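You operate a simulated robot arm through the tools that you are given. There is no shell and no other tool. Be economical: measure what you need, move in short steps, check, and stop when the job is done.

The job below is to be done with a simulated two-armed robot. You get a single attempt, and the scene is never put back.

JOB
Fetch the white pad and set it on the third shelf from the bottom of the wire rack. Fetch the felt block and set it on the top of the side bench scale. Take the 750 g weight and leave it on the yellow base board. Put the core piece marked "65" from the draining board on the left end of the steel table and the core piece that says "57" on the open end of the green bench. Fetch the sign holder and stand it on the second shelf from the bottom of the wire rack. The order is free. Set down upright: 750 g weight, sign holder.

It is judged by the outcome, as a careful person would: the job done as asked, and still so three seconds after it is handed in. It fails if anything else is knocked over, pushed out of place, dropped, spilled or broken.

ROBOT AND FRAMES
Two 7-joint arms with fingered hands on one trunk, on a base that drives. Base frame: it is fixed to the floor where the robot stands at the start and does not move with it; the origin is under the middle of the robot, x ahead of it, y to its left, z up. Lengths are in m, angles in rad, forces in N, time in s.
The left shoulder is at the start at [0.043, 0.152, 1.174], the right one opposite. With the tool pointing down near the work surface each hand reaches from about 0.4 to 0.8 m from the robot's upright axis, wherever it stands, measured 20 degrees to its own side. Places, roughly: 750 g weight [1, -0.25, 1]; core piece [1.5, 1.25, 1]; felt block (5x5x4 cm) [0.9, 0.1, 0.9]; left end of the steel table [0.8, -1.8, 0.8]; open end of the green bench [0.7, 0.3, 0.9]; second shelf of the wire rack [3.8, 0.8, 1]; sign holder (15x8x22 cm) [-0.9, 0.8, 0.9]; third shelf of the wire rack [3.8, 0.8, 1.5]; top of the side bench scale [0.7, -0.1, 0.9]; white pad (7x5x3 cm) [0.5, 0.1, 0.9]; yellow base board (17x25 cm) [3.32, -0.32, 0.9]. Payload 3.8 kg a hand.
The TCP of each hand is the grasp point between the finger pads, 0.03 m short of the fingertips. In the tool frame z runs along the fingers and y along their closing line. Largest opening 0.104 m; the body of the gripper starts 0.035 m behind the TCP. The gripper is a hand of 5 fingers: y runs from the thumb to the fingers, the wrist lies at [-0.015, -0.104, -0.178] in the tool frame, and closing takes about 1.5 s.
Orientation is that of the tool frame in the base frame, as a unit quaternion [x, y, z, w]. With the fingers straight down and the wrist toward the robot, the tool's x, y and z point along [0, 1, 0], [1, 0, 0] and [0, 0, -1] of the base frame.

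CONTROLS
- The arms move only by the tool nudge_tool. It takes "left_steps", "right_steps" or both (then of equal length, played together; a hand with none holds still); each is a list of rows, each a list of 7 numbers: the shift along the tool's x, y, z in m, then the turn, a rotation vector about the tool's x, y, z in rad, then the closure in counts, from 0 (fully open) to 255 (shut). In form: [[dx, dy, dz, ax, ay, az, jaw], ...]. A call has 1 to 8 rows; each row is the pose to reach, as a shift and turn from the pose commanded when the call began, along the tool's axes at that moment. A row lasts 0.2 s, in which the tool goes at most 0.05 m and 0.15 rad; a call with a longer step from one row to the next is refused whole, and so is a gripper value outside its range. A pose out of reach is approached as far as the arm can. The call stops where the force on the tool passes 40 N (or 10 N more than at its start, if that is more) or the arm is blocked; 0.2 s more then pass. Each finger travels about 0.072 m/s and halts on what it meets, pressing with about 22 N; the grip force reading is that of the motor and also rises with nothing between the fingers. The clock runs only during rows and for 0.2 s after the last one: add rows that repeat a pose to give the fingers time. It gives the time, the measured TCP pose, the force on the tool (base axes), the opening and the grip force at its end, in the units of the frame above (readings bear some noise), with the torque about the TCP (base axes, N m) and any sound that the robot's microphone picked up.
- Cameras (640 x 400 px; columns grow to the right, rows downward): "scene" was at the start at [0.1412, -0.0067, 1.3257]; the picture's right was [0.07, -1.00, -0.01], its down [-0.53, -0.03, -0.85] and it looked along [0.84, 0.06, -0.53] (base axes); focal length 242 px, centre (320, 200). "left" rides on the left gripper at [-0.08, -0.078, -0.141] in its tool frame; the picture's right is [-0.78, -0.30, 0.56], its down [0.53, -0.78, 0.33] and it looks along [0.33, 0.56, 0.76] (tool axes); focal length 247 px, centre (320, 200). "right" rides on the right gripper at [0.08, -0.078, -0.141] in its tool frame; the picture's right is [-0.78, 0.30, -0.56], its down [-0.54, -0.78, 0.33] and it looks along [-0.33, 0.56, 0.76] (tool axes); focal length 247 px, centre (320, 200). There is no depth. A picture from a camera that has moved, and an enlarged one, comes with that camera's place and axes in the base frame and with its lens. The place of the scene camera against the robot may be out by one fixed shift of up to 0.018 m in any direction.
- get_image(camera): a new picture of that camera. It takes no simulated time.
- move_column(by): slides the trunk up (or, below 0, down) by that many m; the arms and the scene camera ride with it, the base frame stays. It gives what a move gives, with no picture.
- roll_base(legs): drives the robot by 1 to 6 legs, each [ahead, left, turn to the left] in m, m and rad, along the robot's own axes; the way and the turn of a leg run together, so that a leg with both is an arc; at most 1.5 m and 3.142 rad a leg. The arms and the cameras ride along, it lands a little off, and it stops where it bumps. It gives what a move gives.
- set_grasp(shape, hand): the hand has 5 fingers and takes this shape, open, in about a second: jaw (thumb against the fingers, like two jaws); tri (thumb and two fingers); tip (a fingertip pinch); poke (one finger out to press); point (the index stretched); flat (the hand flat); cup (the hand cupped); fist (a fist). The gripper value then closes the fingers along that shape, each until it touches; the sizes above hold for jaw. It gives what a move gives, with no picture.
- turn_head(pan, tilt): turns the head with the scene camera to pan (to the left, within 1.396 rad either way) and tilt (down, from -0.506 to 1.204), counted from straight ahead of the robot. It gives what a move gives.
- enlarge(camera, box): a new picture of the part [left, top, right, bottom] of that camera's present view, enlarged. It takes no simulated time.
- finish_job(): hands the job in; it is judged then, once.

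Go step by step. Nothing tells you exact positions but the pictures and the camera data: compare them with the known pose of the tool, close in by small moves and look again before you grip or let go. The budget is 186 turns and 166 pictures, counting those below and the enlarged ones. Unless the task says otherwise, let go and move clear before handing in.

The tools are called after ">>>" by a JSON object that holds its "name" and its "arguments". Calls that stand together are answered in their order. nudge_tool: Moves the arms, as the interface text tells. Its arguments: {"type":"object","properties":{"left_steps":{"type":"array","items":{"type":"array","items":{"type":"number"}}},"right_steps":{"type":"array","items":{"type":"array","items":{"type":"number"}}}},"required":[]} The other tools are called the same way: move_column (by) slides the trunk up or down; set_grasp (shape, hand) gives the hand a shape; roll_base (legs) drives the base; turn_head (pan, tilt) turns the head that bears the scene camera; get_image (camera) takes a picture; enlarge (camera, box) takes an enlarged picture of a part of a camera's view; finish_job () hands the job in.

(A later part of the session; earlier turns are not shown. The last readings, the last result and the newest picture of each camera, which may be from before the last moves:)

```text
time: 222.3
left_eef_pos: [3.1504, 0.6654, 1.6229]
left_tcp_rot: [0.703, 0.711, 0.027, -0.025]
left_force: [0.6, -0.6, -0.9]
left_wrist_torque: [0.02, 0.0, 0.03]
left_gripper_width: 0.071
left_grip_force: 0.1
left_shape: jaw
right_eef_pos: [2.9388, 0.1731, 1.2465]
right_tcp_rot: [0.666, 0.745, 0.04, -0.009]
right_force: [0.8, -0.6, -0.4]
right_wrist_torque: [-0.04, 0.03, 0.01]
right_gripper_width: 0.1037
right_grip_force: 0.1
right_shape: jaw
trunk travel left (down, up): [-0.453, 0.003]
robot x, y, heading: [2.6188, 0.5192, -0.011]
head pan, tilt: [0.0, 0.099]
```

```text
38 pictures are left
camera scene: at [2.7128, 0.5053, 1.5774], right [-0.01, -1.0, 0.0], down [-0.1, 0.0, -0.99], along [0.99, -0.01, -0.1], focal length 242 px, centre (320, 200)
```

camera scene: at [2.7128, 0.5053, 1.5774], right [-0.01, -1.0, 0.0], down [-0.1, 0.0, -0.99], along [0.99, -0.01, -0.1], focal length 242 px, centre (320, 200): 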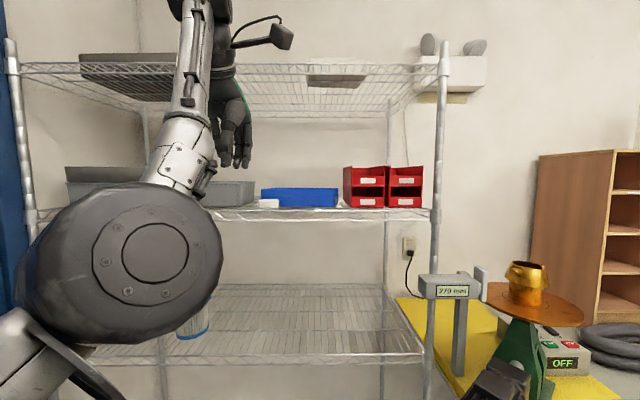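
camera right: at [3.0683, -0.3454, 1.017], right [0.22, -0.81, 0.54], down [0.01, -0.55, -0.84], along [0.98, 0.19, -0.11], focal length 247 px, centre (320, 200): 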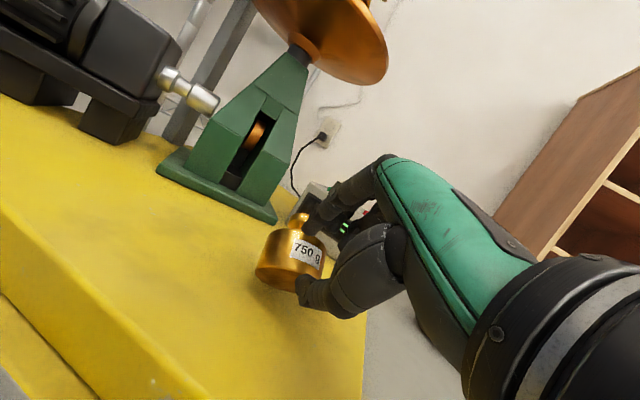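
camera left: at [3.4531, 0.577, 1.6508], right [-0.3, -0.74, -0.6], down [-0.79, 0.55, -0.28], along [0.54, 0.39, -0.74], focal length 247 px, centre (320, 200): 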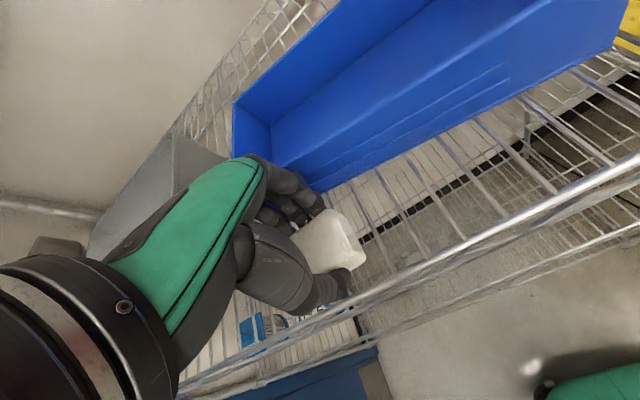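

The pad lies on the third shelf. Now to the draining board: lower the trunk, turn left and drive over to face the sink.

>>> {"name": "move_column", "arguments": {"by": -0.2}}

>>> {"name": "roll_base", "arguments": {"legs": [[0, 0, 1.58], [0.0, 0.8, 0]]}}

>>> {"name": "turn_head", "arguments": {"pan": 0.2, "tilt": 0.5}}

>>> {"name": "get_image", "arguments": {"camera": "scene"}}

```text
time: 224.5
left_eef_pos: [3.1883, 0.6652, 1.3794]
left_tcp_rot: [0.704, 0.708, -0.001, -0.053]
left_force: [-0.4, 0.6, 0.3]
left_wrist_torque: [-0.01, 0.0, 0.01]
left_gripper_width: 0.071
left_grip_force: 0.1
left_shape: jaw
right_eef_pos: [2.9454, 0.1721, 1.0258]
right_tcp_rot: [0.667, 0.744, 0.021, -0.031]
right_force: [0.1, 0.5, 0.2]
right_wrist_torque: [0.02, -0.04, 0.02]
right_gripper_width: 0.1042
right_grip_force: 0.1
right_shape: jaw
trunk travel left (down, up): [-0.253, 0.203]
robot x, y, heading: [2.6188, 0.5187, -0.007]
head pan, tilt: [0.0, 0.099]
```

```text
time: 232.6
left_eef_pos: [1.6831, 1.1188, 1.3782]
left_tcp_rot: [0.007, 0.999, -0.037, -0.036]
left_force: [0.1, -0.4, 0.1]
left_wrist_torque: [0.03, 0.01, 0.01]
left_gripper_width: 0.0711
left_grip_force: 0.0
left_shape: jaw
right_eef_pos: [2.1689, 0.8655, 1.0263]
right_tcp_rot: [-0.044, 0.998, -0.007, -0.036]
right_force: [-0.3, 0.3, -0.1]
right_wrist_torque: [-0.01, 0.02, -0.03]
right_gripper_width: 0.1042
right_grip_force: 0.0
right_shape: jaw
trunk travel left (down, up): [-0.253, 0.203]
robot x, y, heading: [1.8182, 0.5475, 1.539]
head pan, tilt: [0.0, 0.099]
```

```text
time: 233.4
left_eef_pos: [1.6834, 1.1188, 1.3788]
left_tcp_rot: [0.008, 0.999, -0.037, -0.036]
left_force: [-0.2, -0.6, -0.1]
left_wrist_torque: [0.02, 0.0, -0.03]
left_gripper_width: 0.0712
left_grip_force: 0.0
left_shape: jaw
right_eef_pos: [2.1689, 0.8654, 1.0264]
right_tcp_rot: [-0.043, 0.998, -0.007, -0.037]
right_force: [0.3, -0.8, 0.3]
right_wrist_torque: [-0.01, 0.03, 0.0]
right_gripper_width: 0.104
right_grip_force: 0.0
right_shape: jaw
trunk travel left (down, up): [-0.253, 0.203]
robot x, y, heading: [1.8156, 0.5434, 1.539]
head pan, tilt: [0.201, 0.499]
```

```text
37 pictures are left
camera scene: at [1.8007, 0.6709, 1.3251], right [0.99, 0.17, -0.02], down [0.08, -0.56, -0.82], along [-0.15, 0.81, -0.57], focal length 242 px, centre (320, 200)
```

scene: 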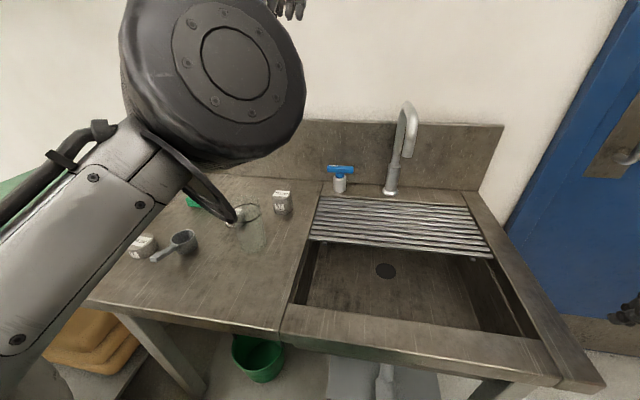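

>>> {"name": "enlarge", "arguments": {"camera": "scene", "box": [110, 170, 310, 295]}}

>>> {"name": "get_image", "arguments": {"camera": "left"}}

```text
3.20 times, centred on (210, 232) of scene
camera zoom: at [1.8007, 0.6709, 1.3251], right [0.99, 0.17, -0.02], down [0.08, -0.56, -0.82], along [-0.15, 0.81, -0.57], focal length 775 px, centre (672, 96)
```

zoom: 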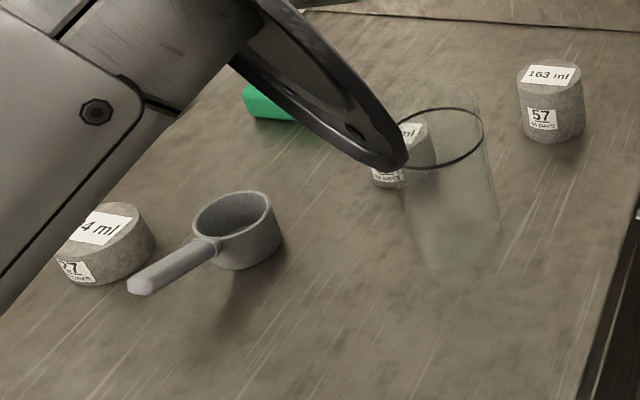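

```text
35 pictures are left
camera left: at [1.7732, 1.0496, 1.5207], right [0.73, -0.35, -0.59], down [-0.57, -0.79, -0.23], along [-0.38, 0.5, -0.77], focal length 247 px, centre (320, 200)
```

left: 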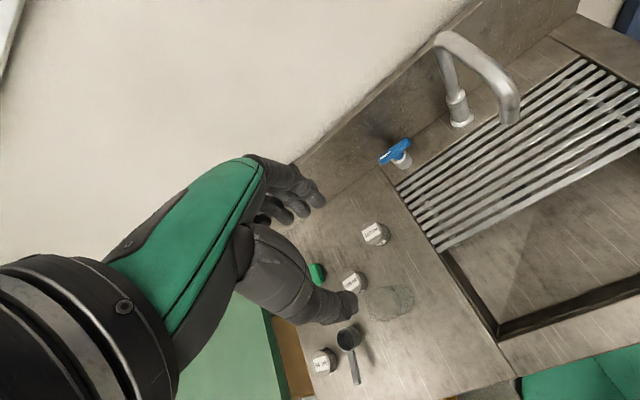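

The rear right core reads "57"; the front left is a "_7"; the middle one behind the beaker should be 65, to be confirmed. I'll turn to bring 57 before the right hand and the middle one before the left.

>>> {"name": "roll_base", "arguments": {"legs": [[0.055, 0.068, 0.43]]}}

>>> {"name": "nudge_tool", "arguments": {"right_steps": [[0.0, 0.0, -0.045, 0, 0, 0, 0], [0.01, 0.01, -0.09, 0, 0, 0, 0], [0.03, 0.05, -0.1, 0, 0, 0, 0], [0.055, 0.09, -0.1, 0, 0, 0, 0], [0.08, 0.13, -0.1, 0, 0, 0.05, 0], [0.105, 0.17, -0.1, 0, 0, 0.1, 0], [0.13, 0.21, -0.1, 0, 0, 0.11, 0], [0.155, 0.25, -0.1, 0, 0, 0.11, 0]]}}

>>> {"name": "turn_head", "arguments": {"pan": 0.0, "tilt": 0.6}}

>>> {"name": "get_image", "arguments": {"camera": "scene"}}

>>> {"name": "get_image", "arguments": {"camera": "right"}}

```text
time: 235.1
left_eef_pos: [1.3816, 1.0536, 1.3785]
left_tcp_rot: [-0.204, 0.978, -0.044, -0.028]
left_force: [0.4, 0.7, 0.8]
left_wrist_torque: [0.0, -0.03, 0.01]
left_gripper_width: 0.0709
left_grip_force: 0.1
left_shape: jaw
right_eef_pos: [1.9279, 1.0246, 1.0261]
right_tcp_rot: [-0.256, 0.966, -0.013, -0.034]
right_force: [0.2, -0.4, 0.4]
right_wrist_torque: [0.03, -0.01, 0.0]
right_gripper_width: 0.104
right_grip_force: 0.0
right_shape: jaw
trunk travel left (down, up): [-0.253, 0.203]
robot x, y, heading: [1.7398, 0.5852, 1.971]
head pan, tilt: [0.201, 0.499]
```

```text
time: 236.9
left_eef_pos: [1.3792, 1.0558, 1.3768]
left_tcp_rot: [-0.204, 0.978, -0.045, -0.026]
left_force: [-0.1, 0.6, -0.6]
left_wrist_torque: [-0.03, 0.02, -0.03]
left_gripper_width: 0.0713
left_grip_force: 0.0
left_shape: jaw
right_eef_pos: [1.6741, 1.1693, 1.1342]
right_tcp_rot: [-0.201, 0.979, -0.016, -0.033]
right_force: [-0.8, -0.3, 0.2]
right_wrist_torque: [0.01, 0.0, 0.0]
right_gripper_width: 0.104
right_grip_force: 0.1
right_shape: jaw
trunk travel left (down, up): [-0.253, 0.203]
robot x, y, heading: [1.739, 0.5875, 1.965]
head pan, tilt: [0.201, 0.499]
```

```text
time: 237.6
left_eef_pos: [1.3805, 1.054, 1.3796]
left_tcp_rot: [-0.206, 0.977, -0.045, -0.028]
left_force: [-0.4, 0.8, -0.1]
left_wrist_torque: [0.0, 0.0, 0.03]
left_gripper_width: 0.0712
left_grip_force: 0.1
left_shape: jaw
right_eef_pos: [1.6759, 1.1693, 1.1354]
right_tcp_rot: [-0.201, 0.979, -0.017, -0.033]
right_force: [0.0, -0.9, -0.2]
right_wrist_torque: [0.0, -0.01, 0.0]
right_gripper_width: 0.1039
right_grip_force: 0.1
right_shape: jaw
trunk travel left (down, up): [-0.253, 0.203]
robot x, y, heading: [1.7399, 0.5875, 1.968]
head pan, tilt: [0.0, 0.6]
```

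```text
34 pictures are left
camera scene: at [1.6853, 0.7002, 1.3161], right [0.92, 0.39, 0.0], down [0.25, -0.6, -0.76], along [-0.29, 0.7, -0.65], focal length 242 px, centre (320, 200)
```

scene: 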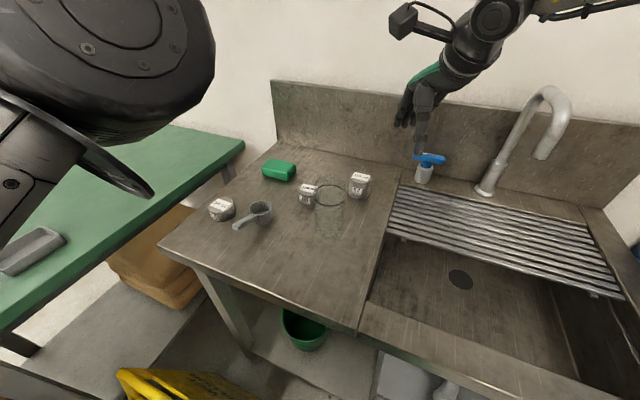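

```text
33 pictures are left
camera right: at [1.6422, 1.0727, 1.2824], right [0.63, 0.6, 0.49], down [0.78, -0.52, -0.35], along [0.04, 0.61, -0.79], focal length 247 px, centre (320, 200)
```

right: 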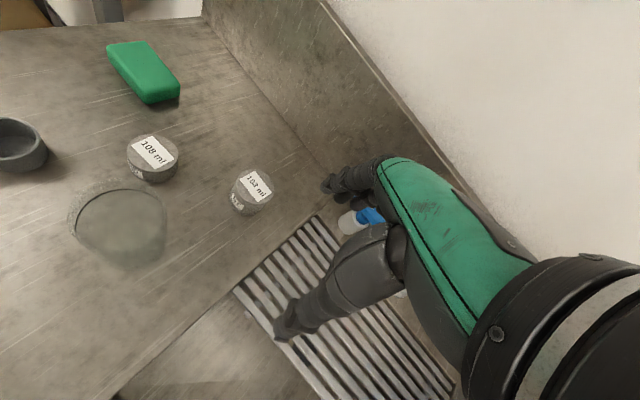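

>>> {"name": "enlarge", "arguments": {"camera": "scene", "box": [200, 155, 400, 255]}}

>>> {"name": "nudge_tool", "arguments": {"right_steps": [[0.02, 0.04, 0.01, 0, 0, 0, 0], [0.04, 0.08, 0.02, 0, 0, 0, 0], [0.055, 0.115, 0.04, 0, 0, 0, 0], [0.057, 0.122, 0.085, 0, 0, 0, 0], [0.057, 0.125, 0.13, 0, 0, 0, 0], [0.057, 0.128, 0.165, 0, 0, 0, 0]]}}

>>> {"name": "get_image", "arguments": {"camera": "right"}}

```text
3.20 times, centred on (300, 205) of scene
camera zoom: at [1.6853, 0.7002, 1.3161], right [0.92, 0.39, 0.0], down [0.25, -0.6, -0.76], along [-0.29, 0.7, -0.65], focal length 775 px, centre (384, 184)
```

zoom: 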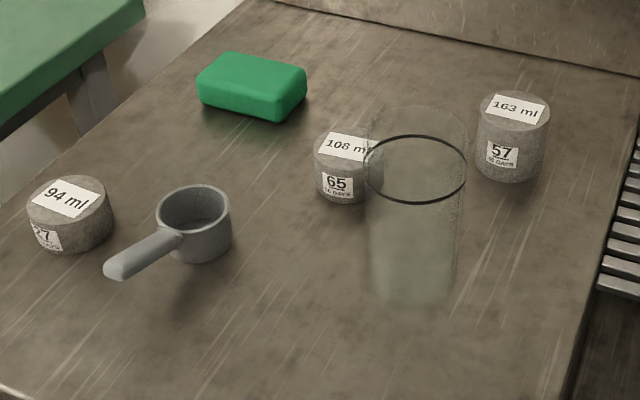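

```text
time: 239.0
left_eef_pos: [1.3822, 1.0539, 1.3786]
left_tcp_rot: [-0.204, 0.978, -0.043, -0.028]
left_force: [-0.4, 0.4, -0.3]
left_wrist_torque: [0.04, -0.06, -0.03]
left_gripper_width: 0.0711
left_grip_force: 0.0
left_shape: jaw
right_eef_pos: [1.6113, 1.233, 0.986]
right_tcp_rot: [-0.201, 0.979, -0.016, -0.033]
right_force: [0.3, -0.5, 0.2]
right_wrist_torque: [0.02, -0.01, -0.03]
right_gripper_width: 0.1041
right_grip_force: 0.1
right_shape: jaw
right hand out of reach, approached as far as the arm can: row 3, 4, 5, 6
trunk travel left (down, up): [-0.253, 0.203]
robot x, y, heading: [1.7379, 0.5841, 1.966]
head pan, tilt: [0.0, 0.6]
```

```text
31 pictures are left
camera right: at [1.5777, 1.1364, 1.1334], right [0.63, 0.6, 0.49], down [0.78, -0.52, -0.36], along [0.04, 0.61, -0.79], focal length 247 px, centre (320, 200)
```

right: 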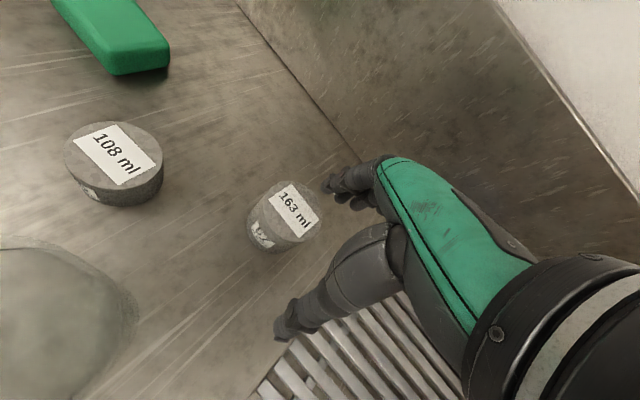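

Confirmed: middle is "65". Edging the base 4 cm closer so the right hand can come straight down on 57.

>>> {"name": "roll_base", "arguments": {"legs": [[0.045, 0.022, 0]]}}

>>> {"name": "nudge_tool", "arguments": {"right_steps": [[-0.022, -0.045, 0.0, 0, 0, 0, 0], [-0.022, -0.043, 0.02, 0, 0, 0, 0], [-0.022, -0.042, 0.035, 0, 0, 0, 0]]}}

>>> {"name": "get_image", "arguments": {"camera": "right"}}

```text
time: 239.9
left_eef_pos: [1.3509, 1.082, 1.3826]
left_tcp_rot: [-0.205, 0.977, -0.041, -0.029]
left_force: [0.5, -0.6, -0.2]
left_wrist_torque: [0.02, 0.04, 0.04]
left_gripper_width: 0.0712
left_grip_force: 0.0
left_shape: jaw
right_eef_pos: [1.5794, 1.2624, 0.9897]
right_tcp_rot: [-0.2, 0.979, -0.014, -0.035]
right_force: [-0.3, -1.1, 0.6]
right_wrist_torque: [0.01, 0.01, 0.0]
right_gripper_width: 0.1039
right_grip_force: 0.1
right_shape: jaw
trunk travel left (down, up): [-0.253, 0.203]
robot x, y, heading: [1.7051, 0.6211, 1.965]
head pan, tilt: [0.0, 0.6]
```

```text
time: 240.7
left_eef_pos: [1.347, 1.0815, 1.3808]
left_tcp_rot: [-0.204, 0.978, -0.042, -0.028]
left_force: [-1.0, -0.2, 0.5]
left_wrist_torque: [-0.01, 0.02, 0.02]
left_gripper_width: 0.0711
left_grip_force: 0.0
left_shape: jaw
right_eef_pos: [1.6117, 1.2337, 0.9582]
right_tcp_rot: [-0.2, 0.979, -0.01, -0.036]
right_force: [4.1, 3.0, 27.5]
right_wrist_torque: [1.68, 0.75, -0.28]
right_gripper_width: 0.1039
right_grip_force: 0.0
right_shape: jaw
trunk travel left (down, up): [-0.253, 0.203]
robot x, y, heading: [1.7014, 0.6158, 1.969]
head pan, tilt: [0.0, 0.6]
```

```text
30 pictures are left
camera right: at [1.5774, 1.1357, 1.1053], right [0.63, 0.59, 0.5], down [0.77, -0.52, -0.37], along [0.04, 0.62, -0.79], focal length 247 px, centre (320, 200)
```

right: 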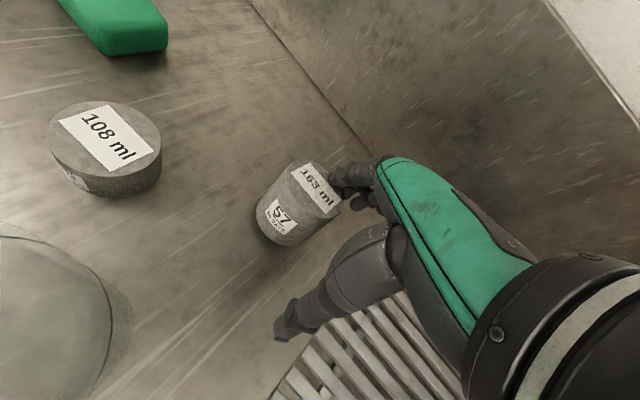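

The commanded pose had been clipped, so my correction moved it off; fingers are touching the core's top. Lifting back up and forward.

>>> {"name": "nudge_tool", "arguments": {"right_steps": [[0, 0, -0.03, 0, 0, 0, 0], [0.01, 0.02, -0.035, 0, 0, 0, 0], [0.022, 0.04, -0.035, 0, 0, 0, 0]]}}

>>> {"name": "get_image", "arguments": {"camera": "right"}}

```text
time: 241.5
left_eef_pos: [1.3452, 1.0858, 1.3776]
left_tcp_rot: [-0.203, 0.978, -0.044, -0.029]
left_force: [0.0, 0.5, 0.5]
left_wrist_torque: [0.0, -0.04, 0.03]
left_gripper_width: 0.071
left_grip_force: 0.1
left_shape: jaw
right_eef_pos: [1.5776, 1.2625, 0.9855]
right_tcp_rot: [-0.201, 0.979, -0.018, -0.033]
right_force: [0.3, 0.3, 0.1]
right_wrist_torque: [0.02, -0.01, 0.01]
right_gripper_width: 0.1039
right_grip_force: 0.1
right_shape: jaw
trunk travel left (down, up): [-0.253, 0.203]
robot x, y, heading: [1.7086, 0.62, 1.966]
head pan, tilt: [0.0, 0.6]
```

```text
29 pictures are left
camera right: at [1.5426, 1.1664, 1.133], right [0.63, 0.6, 0.49], down [0.78, -0.52, -0.35], along [0.04, 0.61, -0.79], focal length 247 px, centre (320, 200)
```

right: 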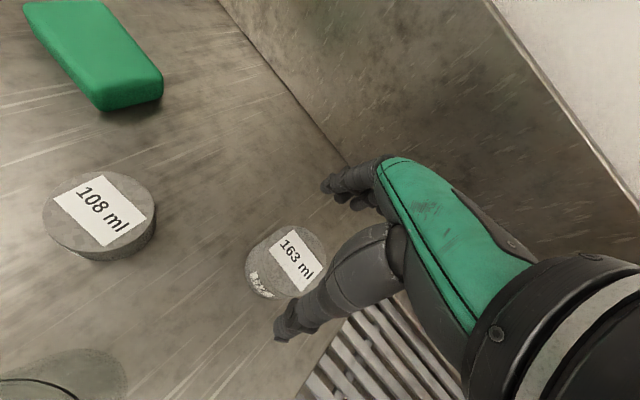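

The core is still upright and now exactly below the hand. Descending and gripping.

>>> {"name": "nudge_tool", "arguments": {"right_steps": [[0, 0.001, 0.03, 0, 0, 0, 0], [0, 0.003, 0.054, 0, 0, 0, 0], [0, 0.003, 0.054, 0, 0, 0, 100], [0, 0.003, 0.054, 0, 0, 0, 200], [0, 0.003, 0.054, 0, 0, 0, 220], [0, 0.003, 0.054, 0, 0, 0, 220], [0, 0.003, 0.054, 0, 0, 0, 220], [0, 0.002, 0.02, 0, 0, 0, 220]]}}

>>> {"name": "get_image", "arguments": {"camera": "right"}}

```text
time: 243.3
left_eef_pos: [1.3453, 1.0865, 1.3797]
left_tcp_rot: [-0.205, 0.977, -0.045, -0.029]
left_force: [0.2, -0.7, -0.4]
left_wrist_torque: [0.0, -0.02, 0.02]
left_gripper_width: 0.0712
left_grip_force: 0.0
left_shape: jaw
right_eef_pos: [1.5783, 1.2614, 0.9675]
right_tcp_rot: [-0.201, 0.979, -0.016, -0.033]
right_force: [0.6, 0.5, -2.6]
right_wrist_torque: [0.05, -0.04, -0.01]
right_gripper_width: 0.0512
right_grip_force: 22.0
right_shape: jaw
right hand out of reach, approached as far as the arm can: row 1, 2, 3, 4, 5, 6, 7, 8
trunk travel left (down, up): [-0.253, 0.203]
robot x, y, heading: [1.7007, 0.6208, 1.966]
head pan, tilt: [0.0, 0.6]
```

```text
28 pictures are left
camera right: at [1.5444, 1.1649, 1.1151], right [0.63, 0.6, 0.49], down [0.78, -0.52, -0.36], along [0.04, 0.61, -0.79], focal length 247 px, centre (320, 200)
```

right: 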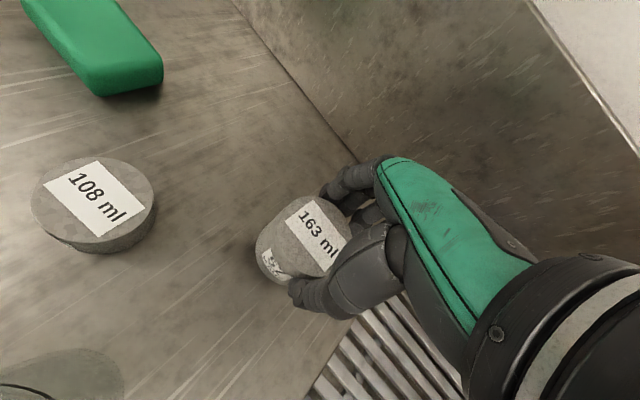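

57 is in the right hand. Lifting it clear to the right, then turning slightly so 65 lies before the left hand.

>>> {"name": "nudge_tool", "arguments": {"right_steps": [[0, 0, -0.04, 0, 0, 0, 220], [0, 0, -0.08, 0, 0, 0, 220], [0, -0.02, -0.12, 0, 0, 0, 220], [-0.03, -0.055, -0.13, 0, 0, 0, 220], [-0.06, -0.09, -0.13, 0, 0, 0, 220], [-0.09, -0.125, -0.13, 0, 0, 0, 220], [-0.12, -0.16, -0.13, 0, 0, 0, 220], [-0.15, -0.19, -0.13, 0, 0, 0, 220]]}}

>>> {"name": "roll_base", "arguments": {"legs": [[0, 0, -0.15]]}}

>>> {"name": "nudge_tool", "arguments": {"left_steps": [[-0.01, 0.0, 0.04, 0, 0, 0.1, 0], [-0.02, 0.0, 0.08, 0, 0, 0.2, 0], [-0.03, 0.0, 0.12, 0, 0, 0.3, 0], [-0.04, 0.0, 0.16, 0, 0, 0.4, 0], [-0.05, 0.0, 0.2, 0, 0, 0.5, 0], [-0.05, 0.0, 0.24, 0, 0, 0.6, 0]]}}

>>> {"name": "get_image", "arguments": {"camera": "left"}}

```text
time: 245.1
left_eef_pos: [1.3482, 1.0864, 1.3796]
left_tcp_rot: [-0.205, 0.977, -0.044, -0.03]
left_force: [-0.3, 0.3, -0.1]
left_wrist_torque: [-0.01, 0.03, 0.0]
left_gripper_width: 0.071
left_grip_force: 0.0
left_shape: jaw
right_eef_pos: [1.8011, 1.1491, 1.0901]
right_tcp_rot: [-0.202, 0.979, -0.017, -0.035]
right_force: [0.9, 0.2, -3.4]
right_wrist_torque: [0.01, 0.01, -0.04]
right_gripper_width: 0.0511
right_grip_force: 22.8
right_shape: jaw
trunk travel left (down, up): [-0.253, 0.203]
robot x, y, heading: [1.7087, 0.6206, 1.965]
head pan, tilt: [0.0, 0.6]
```

```text
time: 246.2
left_eef_pos: [1.4204, 1.1363, 1.3789]
left_tcp_rot: [-0.13, 0.99, -0.042, -0.031]
left_force: [-0.4, -0.8, -0.1]
left_wrist_torque: [0.02, 0.0, 0.01]
left_gripper_width: 0.0713
left_grip_force: 0.0
left_shape: jaw
right_eef_pos: [1.8772, 1.1291, 1.0921]
right_tcp_rot: [-0.127, 0.991, -0.014, -0.036]
right_force: [-0.2, -0.6, -4.2]
right_wrist_torque: [0.0, -0.02, 0.01]
right_gripper_width: 0.051
right_grip_force: 21.8
right_shape: jaw
trunk travel left (down, up): [-0.253, 0.203]
robot x, y, heading: [1.7037, 0.6206, 1.81]
head pan, tilt: [0.0, 0.6]
```

```text
time: 247.6
left_eef_pos: [1.4519, 1.1619, 1.1213]
left_tcp_rot: [0.169, 0.984, -0.049, -0.018]
left_force: [-0.1, -0.4, 1.3]
left_wrist_torque: [0.01, -0.01, 0.02]
left_gripper_width: 0.1036
left_grip_force: 0.1
left_shape: jaw
left hand out of reach, approached as far as the arm can: row 1, 2, 3, 4, 5, 6
right_eef_pos: [1.8777, 1.1292, 1.0909]
right_tcp_rot: [-0.126, 0.991, -0.014, -0.035]
right_force: [0.3, -0.5, -3.7]
right_wrist_torque: [0.0, -0.04, 0.0]
right_gripper_width: 0.051
right_grip_force: 22.0
right_shape: jaw
trunk travel left (down, up): [-0.253, 0.203]
robot x, y, heading: [1.7054, 0.6165, 1.818]
head pan, tilt: [0.0, 0.6]
```

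```text
27 pictures are left
camera left: at [1.51, 1.0757, 1.27], right [0.6, -0.59, -0.54], down [-0.78, -0.58, -0.24], along [-0.17, 0.57, -0.81], focal length 247 px, centre (320, 200)
```

left: 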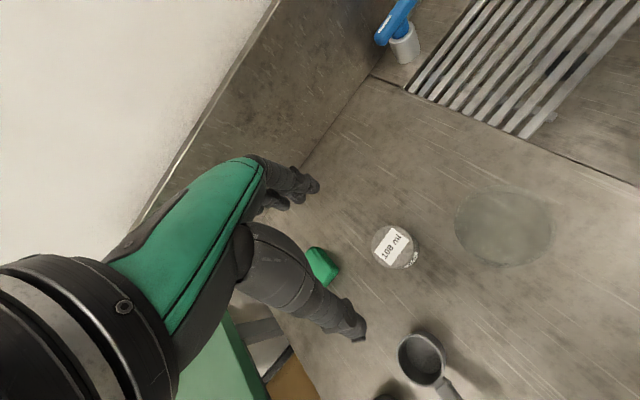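

>>> {"name": "nudge_tool", "arguments": {"left_steps": [[-0.004, 0.008, 0.04, 0, 0, 0, 0], [-0.008, 0.016, 0.08, 0, 0, 0, 0], [-0.008, 0.022, 0.12, 0, 0, 0, 0], [-0.008, 0.026, 0.15, 0, 0, 0, 0]]}}

>>> {"name": "get_image", "arguments": {"camera": "left"}}

```text
time: 248.6
left_eef_pos: [1.4595, 1.1689, 0.9669]
left_tcp_rot: [0.169, 0.984, -0.049, -0.018]
left_force: [0.3, -0.3, 0.2]
left_wrist_torque: [0.04, -0.03, 0.01]
left_gripper_width: 0.1039
left_grip_force: 0.1
left_shape: jaw
right_eef_pos: [1.8785, 1.1284, 1.0912]
right_tcp_rot: [-0.126, 0.991, -0.014, -0.035]
right_force: [-0.5, 0.7, -4.7]
right_wrist_torque: [-0.02, -0.05, -0.04]
right_gripper_width: 0.0509
right_grip_force: 21.9
right_shape: jaw
trunk travel left (down, up): [-0.253, 0.203]
robot x, y, heading: [1.6995, 0.6156, 1.813]
head pan, tilt: [0.0, 0.6]
```

```text
26 pictures are left
camera left: at [1.5178, 1.0824, 1.1162], right [0.6, -0.59, -0.54], down [-0.78, -0.58, -0.24], along [-0.17, 0.56, -0.81], focal length 247 px, centre (320, 200)
```

left: 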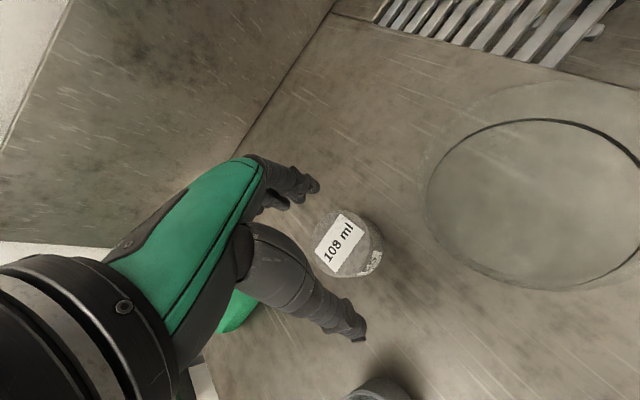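

>>> {"name": "nudge_tool", "arguments": {"left_steps": [[-0.006, 0.0, 0.02, 0, 0, 0, 0], [-0.006, 0.002, 0.038, 0, 0, 0, 0], [-0.006, 0.002, 0.038, 0, 0, 0, 100], [-0.006, 0.002, 0.038, 0, 0, 0, 200], [-0.006, 0.002, 0.038, 0, 0, 0, 220], [-0.006, 0.002, 0.038, 0, 0, 0, 220], [-0.006, 0.002, 0.038, 0, 0, 0, 220], [-0.006, 0.0, 0.0, 0, 0, 0, 220]]}}

>>> {"name": "nudge_tool", "arguments": {"left_steps": [[0, 0, -0.04, 0, 0, 0, 220], [0, 0, -0.08, 0, 0, 0, 220], [0, -0.01, -0.12, 0, 0, 0, 220], [0, -0.05, -0.14, 0, 0, 0, 220], [0.0, -0.09, -0.14, 0, 0, 0, 220], [0.0, -0.12, -0.14, 0, 0, 0, 220]]}}

>>> {"name": "get_image", "arguments": {"camera": "left"}}

```text
time: 250.4
left_eef_pos: [1.4684, 1.1685, 0.968]
left_tcp_rot: [0.169, 0.984, -0.049, -0.019]
left_force: [-0.2, 0.2, -2.6]
left_wrist_torque: [-0.01, -0.03, 0.0]
left_gripper_width: 0.0513
left_grip_force: 21.9
left_shape: jaw
right_eef_pos: [1.878, 1.1301, 1.0907]
right_tcp_rot: [-0.126, 0.991, -0.015, -0.034]
right_force: [-0.2, 1.2, -4.1]
right_wrist_torque: [0.0, -0.04, 0.02]
right_gripper_width: 0.051
right_grip_force: 21.9
right_shape: jaw
trunk travel left (down, up): [-0.253, 0.203]
robot x, y, heading: [1.6999, 0.6222, 1.819]
head pan, tilt: [0.0, 0.6]
```

```text
time: 251.8
left_eef_pos: [1.4375, 1.0695, 1.117]
left_tcp_rot: [0.169, 0.984, -0.049, -0.018]
left_force: [0.0, -0.6, -2.5]
left_wrist_torque: [-0.01, -0.01, -0.01]
left_gripper_width: 0.0514
left_grip_force: 22.2
left_shape: jaw
right_eef_pos: [1.8776, 1.1293, 1.0913]
right_tcp_rot: [-0.126, 0.991, -0.015, -0.035]
right_force: [0.4, 0.5, -3.8]
right_wrist_torque: [-0.02, 0.01, 0.0]
right_gripper_width: 0.0509
right_grip_force: 21.9
right_shape: jaw
trunk travel left (down, up): [-0.253, 0.203]
robot x, y, heading: [1.7008, 0.6184, 1.816]
head pan, tilt: [0.0, 0.6]
```

```text
25 pictures are left
camera left: at [1.4944, 0.9813, 1.2667], right [0.6, -0.59, -0.54], down [-0.78, -0.58, -0.24], along [-0.17, 0.56, -0.81], focal length 247 px, centre (320, 200)
```

left: 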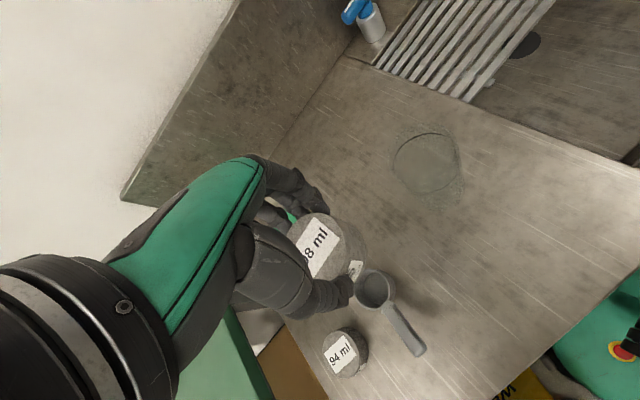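

Both cores are held. Now driving round to the steel table to set down 65 with the left hand.

>>> {"name": "roll_base", "arguments": {"legs": [[-1.22, 0.15, 0], [0, 0, 1.325], [1.1, 0.33, 0], [0, 0, 1.57]]}}

>>> {"name": "turn_head", "arguments": {"pan": 0.1, "tilt": 0.5}}

>>> {"name": "get_image", "arguments": {"camera": "scene"}}

```text
time: 270.5
left_eef_pos: [0.898, -1.4291, 1.117]
left_tcp_rot: [0.953, -0.297, 0.025, -0.047]
left_force: [0.3, 0.9, -2.4]
left_wrist_torque: [0.02, 0.04, -0.02]
left_gripper_width: 0.0506
left_grip_force: 22.1
left_shape: jaw
right_eef_pos: [0.4551, -1.3713, 1.0915]
right_tcp_rot: [0.999, -0.005, 0.036, -0.009]
right_force: [0.2, -0.8, -3.5]
right_wrist_torque: [0.02, 0.01, -0.01]
right_gripper_width: 0.0507
right_grip_force: 21.8
right_shape: jaw
trunk travel left (down, up): [-0.253, 0.203]
robot x, y, heading: [0.7588, -0.9237, -1.589]
head pan, tilt: [0.0, 0.6]
```

```text
time: 271.2
left_eef_pos: [0.8988, -1.4285, 1.1172]
left_tcp_rot: [0.953, -0.297, 0.025, -0.047]
left_force: [-0.9, 0.2, -2.4]
left_wrist_torque: [0.03, 0.02, 0.0]
left_gripper_width: 0.0507
left_grip_force: 21.8
left_shape: jaw
right_eef_pos: [0.4551, -1.3715, 1.0896]
right_tcp_rot: [0.999, -0.004, 0.036, -0.009]
right_force: [0.0, -0.1, -3.9]
right_wrist_torque: [0.02, 0.05, 0.02]
right_gripper_width: 0.0503
right_grip_force: 22.1
right_shape: jaw
trunk travel left (down, up): [-0.253, 0.203]
robot x, y, heading: [0.7605, -0.9243, -1.59]
head pan, tilt: [0.099, 0.499]
```

```text
24 pictures are left
camera scene: at [0.7615, -1.0773, 1.3248], right [-1.0, -0.08, -0.01], down [-0.04, 0.57, -0.82], along [0.07, -0.82, -0.57], focal length 242 px, centre (320, 200)
```

scene: 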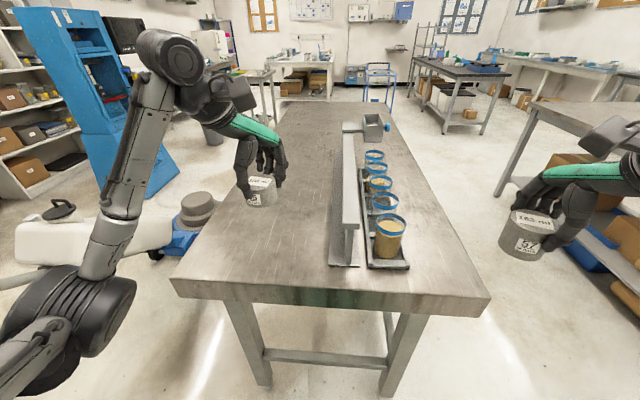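

The steel table's free side lies left of the cylinder rack; I'll set 65 at about (0.90, -1.72). Moving in.

>>> {"name": "roll_base", "arguments": {"legs": [[0.14, 0, 0]]}}

>>> {"name": "nudge_tool", "arguments": {"left_steps": [[0.02, 0.03, 0.02, 0, 0, 0, 220], [0.045, 0.06, 0.04, 0, 0, 0, 220], [0.07, 0.1, 0.05, 0, 0, 0, 220], [0.09, 0.13, 0.08, 0, 0, 0, 220], [0.09, 0.132, 0.12, 0, 0, 0, 220], [0.09, 0.135, 0.16, 0, 0, 0, 220]]}}

>>> {"name": "get_image", "arguments": {"camera": "scene"}}

```text
time: 272.5
left_eef_pos: [0.8965, -1.564, 1.1193]
left_tcp_rot: [0.954, -0.295, 0.024, -0.046]
left_force: [0.4, -0.1, -3.2]
left_wrist_torque: [0.06, 0.01, -0.04]
left_gripper_width: 0.0507
left_grip_force: 21.7
left_shape: jaw
right_eef_pos: [0.4541, -1.5085, 1.0911]
right_tcp_rot: [0.999, -0.004, 0.036, -0.008]
right_force: [-0.3, -0.5, -3.7]
right_wrist_torque: [-0.01, 0.04, 0.0]
right_gripper_width: 0.0506
right_grip_force: 22.8
right_shape: jaw
trunk travel left (down, up): [-0.253, 0.203]
robot x, y, heading: [0.7556, -1.0596, -1.586]
head pan, tilt: [0.099, 0.499]
```

```text
time: 273.9
left_eef_pos: [0.9078, -1.7169, 0.9452]
left_tcp_rot: [0.954, -0.296, 0.024, -0.047]
left_force: [-0.2, 0.6, -2.7]
left_wrist_torque: [0.03, 0.04, 0.02]
left_gripper_width: 0.0506
left_grip_force: 21.5
left_shape: jaw
right_eef_pos: [0.4541, -1.5095, 1.0904]
right_tcp_rot: [0.999, -0.003, 0.036, -0.011]
right_force: [-0.5, 1.0, -4.3]
right_wrist_torque: [0.02, 0.0, 0.05]
right_gripper_width: 0.0503
right_grip_force: 21.5
right_shape: jaw
trunk travel left (down, up): [-0.253, 0.203]
robot x, y, heading: [0.7564, -1.0628, -1.588]
head pan, tilt: [0.099, 0.499]
```

```text
23 pictures are left
camera scene: at [0.7596, -1.2154, 1.3247], right [-1.0, -0.08, -0.01], down [-0.04, 0.57, -0.82], along [0.07, -0.82, -0.57], focal length 242 px, centre (320, 200)
```

scene: 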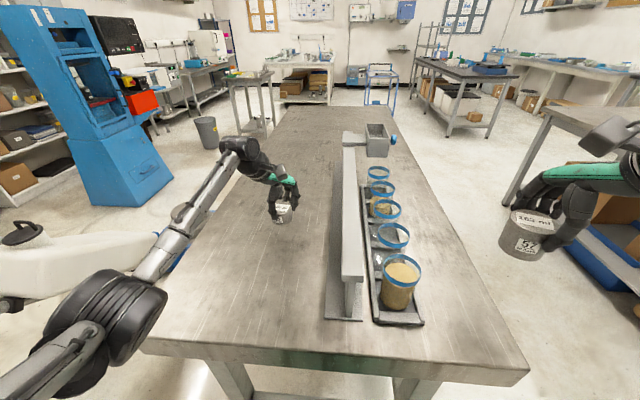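

>>> {"name": "nudge_tool", "arguments": {"left_steps": [[0, 0.001, 0.015, 0, 0, 0, 220], [0, 0.002, 0.03, 0, 0, 0, 220], [0, 0.003, 0.045, 0, 0, 0, 220], [0, 0.004, 0.06, 0, 0, 0, 220], [0, 0.005, 0.075, 0, 0, 0, 220], [0, 0.006, 0.09, 0, 0, 0, 220]]}}

>>> {"name": "enlarge", "arguments": {"camera": "scene", "box": [220, 150, 340, 250]}}

```text
time: 275.3
left_eef_pos: [0.9044, -1.7177, 0.8715]
left_tcp_rot: [0.954, -0.298, 0.022, -0.032]
left_force: [-2.8, 8.3, 20.3]
left_wrist_torque: [0.25, -0.03, -0.05]
left_gripper_width: 0.0492
left_grip_force: 21.8
left_shape: jaw
right_eef_pos: [0.4538, -1.5067, 1.0903]
right_tcp_rot: [0.999, -0.004, 0.037, -0.009]
right_force: [-0.1, -0.7, -4.2]
right_wrist_torque: [0.02, 0.04, 0.03]
right_gripper_width: 0.0506
right_grip_force: 22.3
right_shape: jaw
trunk travel left (down, up): [-0.253, 0.203]
robot x, y, heading: [0.7545, -1.062, -1.577]
head pan, tilt: [0.099, 0.499]
stopped in row 6 (left hand): the force on the tool passed its limit at 46 N (the readings are from after the stop); the commanded pose is now the measured one
```

```text
4.00 times, centred on (280, 200) of scene
camera zoom: at [0.7588, -1.212, 1.325], right [-1.0, -0.08, -0.01], down [-0.04, 0.57, -0.82], along [0.07, -0.82, -0.57], focal length 969 px, centre (480, 200)
```

zoom: 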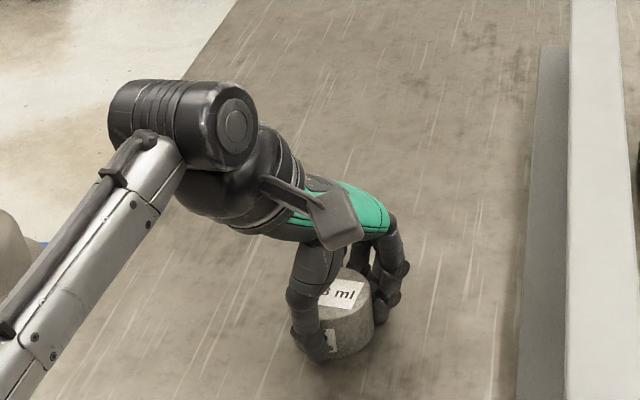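

Core 65 is on the table. Releasing and lifting away, then checking.

>>> {"name": "nudge_tool", "arguments": {"left_steps": [[0, 0, -0.003, 0, 0, 0, 150], [0, 0, -0.003, 0, 0, 0, 80], [0, 0, -0.003, 0, 0, 0, 0], [0, 0, -0.003, 0, 0, 0, 0], [0, 0, -0.04, 0, 0, 0, 0], [0, 0, -0.085, 0, 0, 0, 0], [0, 0, -0.13, 0, 0, 0, 0], [0, 0, -0.175, 0, 0, 0, 0]]}}

>>> {"name": "roll_base", "arguments": {"legs": [[-0.18, 0, 0]]}}

>>> {"name": "nudge_tool", "arguments": {"left_steps": [[0, 0, -0.03, 0, 0, -0.12, 0], [0, -0.01, -0.05, 0, 0, -0.24, 0], [0, -0.02, -0.08, 0, 0, -0.36, 0], [0, -0.03, -0.11, 0, 0, -0.48, 0], [0, -0.04, -0.13, 0, 0, -0.6, 0]]}}

>>> {"name": "get_image", "arguments": {"camera": "scene"}}

```text
time: 277.1
left_eef_pos: [0.8958, -1.7249, 1.0415]
left_tcp_rot: [0.954, -0.297, 0.022, -0.037]
left_force: [1.2, -0.4, -0.4]
left_wrist_torque: [0.03, 0.02, 0.04]
left_gripper_width: 0.1038
left_grip_force: 0.1
left_shape: jaw
right_eef_pos: [0.4533, -1.5086, 1.0905]
right_tcp_rot: [0.999, -0.004, 0.037, -0.01]
right_force: [-0.6, 0.4, -3.2]
right_wrist_torque: [0.01, 0.04, 0.01]
right_gripper_width: 0.05
right_grip_force: 22.3
right_shape: jaw
trunk travel left (down, up): [-0.253, 0.203]
robot x, y, heading: [0.7532, -1.0627, -1.582]
head pan, tilt: [0.099, 0.499]
```

```text
time: 278.6
left_eef_pos: [0.8988, -1.5462, 1.0422]
left_tcp_rot: [0.954, -0.297, 0.021, -0.037]
left_force: [-0.6, 0.1, 0.2]
left_wrist_torque: [-0.01, 0.03, 0.0]
left_gripper_width: 0.1037
left_grip_force: 0.0
left_shape: jaw
right_eef_pos: [0.4568, -1.3266, 1.0896]
right_tcp_rot: [0.999, -0.004, 0.036, -0.01]
right_force: [-0.2, -1.4, -2.7]
right_wrist_torque: [0.01, 0.02, 0.05]
right_gripper_width: 0.0506
right_grip_force: 22.0
right_shape: jaw
trunk travel left (down, up): [-0.253, 0.203]
robot x, y, heading: [0.7569, -0.8772, -1.587]
head pan, tilt: [0.099, 0.499]
```

```text
time: 279.8
left_eef_pos: [0.9147, -1.5186, 1.1763]
left_tcp_rot: [0.999, -0.001, 0.032, -0.029]
left_force: [0.7, 0.3, -0.4]
left_wrist_torque: [0.02, 0.01, 0.02]
left_gripper_width: 0.1034
left_grip_force: 0.1
left_shape: jaw
right_eef_pos: [0.4561, -1.3254, 1.0904]
right_tcp_rot: [0.999, -0.005, 0.036, -0.009]
right_force: [-0.5, 0.4, -3.5]
right_wrist_torque: [0.01, 0.03, 0.0]
right_gripper_width: 0.0506
right_grip_force: 22.1
right_shape: jaw
trunk travel left (down, up): [-0.253, 0.203]
robot x, y, heading: [0.753, -0.8787, -1.588]
head pan, tilt: [0.099, 0.499]
```

```text
21 pictures are left
camera scene: at [0.7621, -1.0313, 1.3249], right [-1.0, -0.08, -0.01], down [-0.04, 0.57, -0.82], along [0.07, -0.82, -0.57], focal length 242 px, centre (320, 200)
```

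scene: 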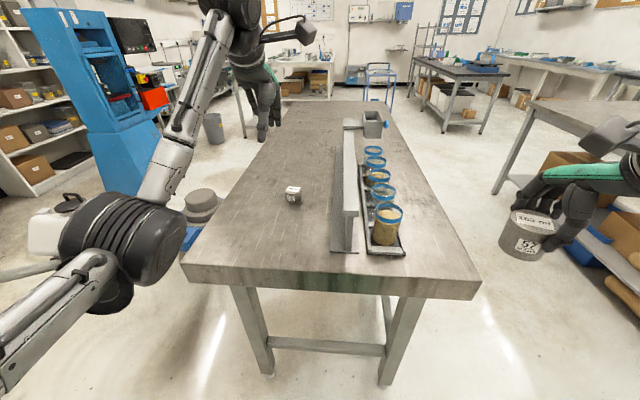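

65 stands on the steel table. Next 57: raise the left hand high, drive round in front of the green bench.

>>> {"name": "nudge_tool", "arguments": {"left_steps": [[0, -0.01, -0.045, 0, 0, 0, 0], [0, -0.03, -0.085, 0, 0, 0, 0], [0, -0.06, -0.12, 0, 0, 0, 0], [0, -0.09, -0.15, 0, 0, 0, 0], [0, -0.11, -0.19, 0, 0, 0, 0]]}}

>>> {"name": "roll_base", "arguments": {"legs": [[0.0, -0.92, 0], [0, 0, 1.588], [0, 1.2, 0]]}}

>>> {"name": "turn_head", "arguments": {"pan": 0.0, "tilt": 0.6}}

>>> {"name": "get_image", "arguments": {"camera": "scene"}}

```text
time: 281.0
left_eef_pos: [0.9013, -1.4194, 1.3726]
left_tcp_rot: [0.999, -0.002, 0.032, -0.028]
left_force: [-0.4, -0.8, -0.4]
left_wrist_torque: [0.01, 0.03, 0.03]
left_gripper_width: 0.1039
left_grip_force: 0.1
left_shape: jaw
right_eef_pos: [0.4553, -1.3255, 1.0907]
right_tcp_rot: [0.999, -0.005, 0.036, -0.009]
right_force: [-0.1, -0.7, -3.1]
right_wrist_torque: [-0.02, 0.02, -0.02]
right_gripper_width: 0.0503
right_grip_force: 21.5
right_shape: jaw
trunk travel left (down, up): [-0.253, 0.203]
robot x, y, heading: [0.7525, -0.8811, -1.585]
head pan, tilt: [0.099, 0.499]
```

```text
time: 295.5
left_eef_pos: [0.3769, 0.5107, 1.3716]
left_tcp_rot: [0.701, 0.712, 0.002, -0.043]
left_force: [-0.2, 0.2, 0.7]
left_wrist_torque: [-0.01, -0.01, 0.04]
left_gripper_width: 0.1035
left_grip_force: 0.0
left_shape: jaw
right_eef_pos: [0.2904, 0.0641, 1.0906]
right_tcp_rot: [0.703, 0.71, 0.019, -0.033]
right_force: [0.7, -0.5, -3.9]
right_wrist_torque: [-0.02, 0.01, 0.01]
right_gripper_width: 0.0503
right_grip_force: 22.6
right_shape: jaw
trunk travel left (down, up): [-0.253, 0.203]
robot x, y, heading: [-0.1628, 0.3566, 0.005]
head pan, tilt: [0.099, 0.499]
```

```text
time: 296.2
left_eef_pos: [0.3761, 0.5121, 1.3714]
left_tcp_rot: [0.701, 0.711, 0.002, -0.043]
left_force: [-0.7, -0.4, -0.2]
left_wrist_torque: [-0.02, 0.01, 0.03]
left_gripper_width: 0.1037
left_grip_force: 0.0
left_shape: jaw
right_eef_pos: [0.29, 0.0642, 1.0894]
right_tcp_rot: [0.703, 0.71, 0.018, -0.033]
right_force: [-0.1, 0.2, -4.2]
right_wrist_torque: [-0.03, 0.05, 0.0]
right_gripper_width: 0.05
right_grip_force: 21.7
right_shape: jaw
trunk travel left (down, up): [-0.253, 0.203]
robot x, y, heading: [-0.1603, 0.3557, 0.003]
head pan, tilt: [0.0, 0.6]
```

```text
20 pictures are left
camera scene: at [-0.0277, 0.3447, 1.3161], right [0.0, -1.0, 0.0], down [-0.65, 0.0, -0.76], along [0.76, 0.0, -0.65], focal length 242 px, centre (320, 200)
```

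scene: 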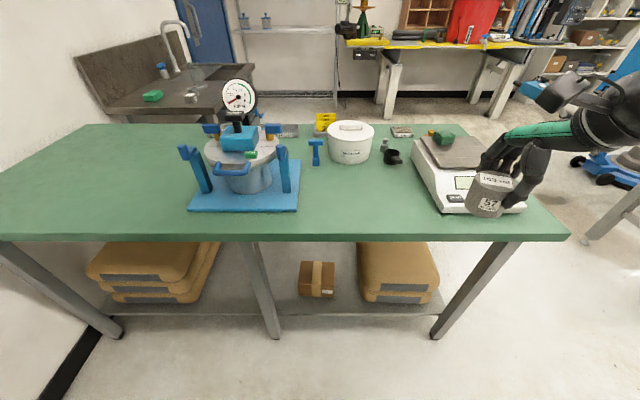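

The bench's left end abuts the wall, so its free right half is the open end; I'll set 57 on the clear patch at about (0.55, 0.16), near the stated place. Moving in.

>>> {"name": "roll_base", "arguments": {"legs": [[0.08, 0, 0]]}}

>>> {"name": "nudge_tool", "arguments": {"right_steps": [[0.02, 0.04, 0, 0, 0, 0, 220], [0.04, 0.08, 0, 0, 0, 0, 220], [0.06, 0.12, 0, 0, 0, 0, 220], [0.08, 0.155, 0.02, 0, 0, 0, 220], [0.096, 0.18, 0.05, 0, 0, 0, 220], [0.096, 0.185, 0.09, 0, 0, 0, 220], [0.096, 0.188, 0.13, 0, 0, 0, 220]]}}

>>> {"name": "get_image", "arguments": {"camera": "scene"}}

```text
time: 297.2
left_eef_pos: [0.4516, 0.5136, 1.3735]
left_tcp_rot: [0.701, 0.712, 0.004, -0.042]
left_force: [-0.3, 0.5, 0.0]
left_wrist_torque: [0.03, -0.07, 0.0]
left_gripper_width: 0.1038
left_grip_force: 0.1
left_shape: jaw
right_eef_pos: [0.3659, 0.0657, 1.0902]
right_tcp_rot: [0.702, 0.711, 0.018, -0.032]
right_force: [-0.1, 0.4, -3.7]
right_wrist_torque: [-0.03, -0.03, -0.01]
right_gripper_width: 0.0502
right_grip_force: 22.0
right_shape: jaw
trunk travel left (down, up): [-0.253, 0.203]
robot x, y, heading: [-0.087, 0.3585, 0.006]
head pan, tilt: [0.0, 0.6]
```

```text
time: 298.8
left_eef_pos: [0.456, 0.5128, 1.3728]
left_tcp_rot: [0.701, 0.711, 0.003, -0.043]
left_force: [-0.7, 0.5, -0.2]
left_wrist_torque: [-0.02, 0.0, 0.01]
left_gripper_width: 0.1036
left_grip_force: 0.1
left_shape: jaw
right_eef_pos: [0.5554, 0.1723, 0.9643]
right_tcp_rot: [0.702, 0.711, 0.02, -0.032]
right_force: [0.2, -0.7, -3.4]
right_wrist_torque: [0.0, 0.02, 0.01]
right_gripper_width: 0.0501
right_grip_force: 22.1
right_shape: jaw
trunk travel left (down, up): [-0.253, 0.203]
robot x, y, heading: [-0.0872, 0.3545, 0.004]
head pan, tilt: [0.0, 0.6]
```

```text
19 pictures are left
camera scene: at [0.0518, 0.3451, 1.3159], right [0.0, -1.0, 0.0], down [-0.65, 0.0, -0.76], along [0.76, 0.0, -0.65], focal length 242 px, centre (320, 200)
```

scene: 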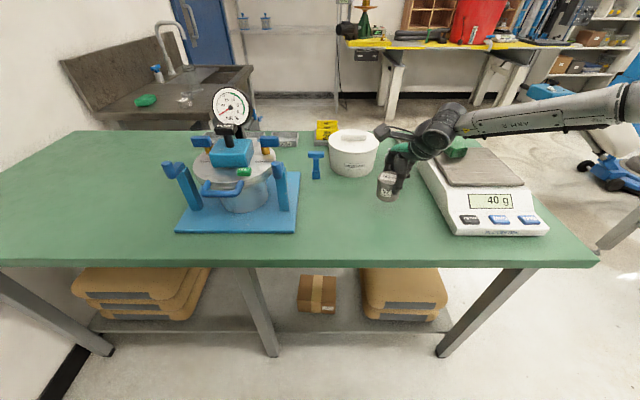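

>>> {"name": "nudge_tool", "arguments": {"right_steps": [[0, 0.001, 0.015, 0, 0, 0, 220], [0, 0.002, 0.03, 0, 0, 0, 220], [0, 0.003, 0.042, 0, 0, 0, 220], [0, 0.004, 0.054, 0, 0, 0, 220], [0, 0.005, 0.066, 0, 0, 0, 220]]}}

>>> {"name": "nudge_tool", "arguments": {"right_steps": [[0, 0, -0.002, 0, 0, 0, 150], [0, 0, -0.002, 0, 0, 0, 80], [0, 0, -0.002, 0, 0, 0, 0], [0, 0, -0.002, 0, 0, 0, 0], [0, 0, -0.04, 0, 0, 0, 0], [0, 0, -0.085, 0, 0, 0, 0], [0, -0.02, -0.13, 0, 0, 0, 0], [0, -0.06, -0.15, 0, 0, 0, 0]]}}

>>> {"name": "get_image", "arguments": {"camera": "scene"}}

```text
time: 300.2
left_eef_pos: [0.4523, 0.5121, 1.374]
left_tcp_rot: [0.702, 0.711, 0.003, -0.044]
left_force: [-0.1, 0.1, -0.3]
left_wrist_torque: [-0.01, 0.02, 0.0]
left_gripper_width: 0.1037
left_grip_force: 0.1
left_shape: jaw
right_eef_pos: [0.5614, 0.1772, 0.9095]
right_tcp_rot: [0.703, 0.71, 0.03, -0.026]
right_force: [-6.3, -3.5, 21.6]
right_wrist_torque: [-0.1, 0.29, -0.01]
right_gripper_width: 0.0516
right_grip_force: 22.1
right_shape: jaw
trunk travel left (down, up): [-0.253, 0.203]
robot x, y, heading: [-0.0829, 0.3589, 0.002]
head pan, tilt: [0.0, 0.6]
stopped in row 5 (right hand): the force on the tool passed its limit at 42 N (the readings are from after the stop); the commanded pose is now the measured one
```

```text
time: 302.0
left_eef_pos: [0.4504, 0.5119, 1.3741]
left_tcp_rot: [0.701, 0.712, 0.003, -0.041]
left_force: [0.3, 0.0, -0.6]
left_wrist_torque: [-0.02, -0.01, -0.03]
left_gripper_width: 0.1038
left_grip_force: 0.1
left_shape: jaw
right_eef_pos: [0.5, 0.1632, 1.054]
right_tcp_rot: [0.703, 0.71, 0.026, -0.029]
right_force: [-0.6, 0.3, -0.7]
right_wrist_torque: [0.01, 0.0, 0.01]
right_gripper_width: 0.1039
right_grip_force: 0.0
right_shape: jaw
trunk travel left (down, up): [-0.253, 0.203]
robot x, y, heading: [-0.0848, 0.3609, 0.003]
head pan, tilt: [0.0, 0.6]
```

```text
18 pictures are left
camera scene: at [0.048, 0.3449, 1.3164], right [0.0, -1.0, 0.0], down [-0.65, 0.0, -0.76], along [0.76, 0.0, -0.65], focal length 242 px, centre (320, 200)
```

scene: 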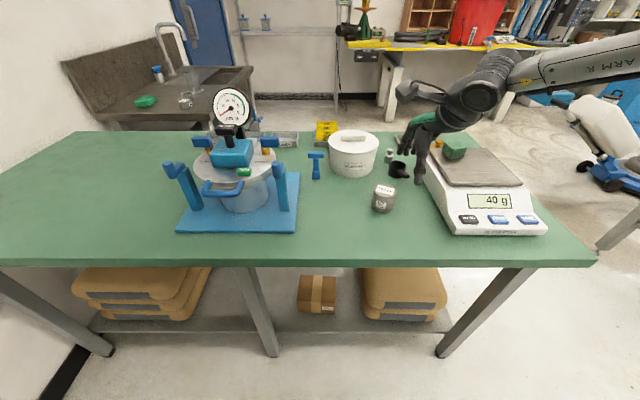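

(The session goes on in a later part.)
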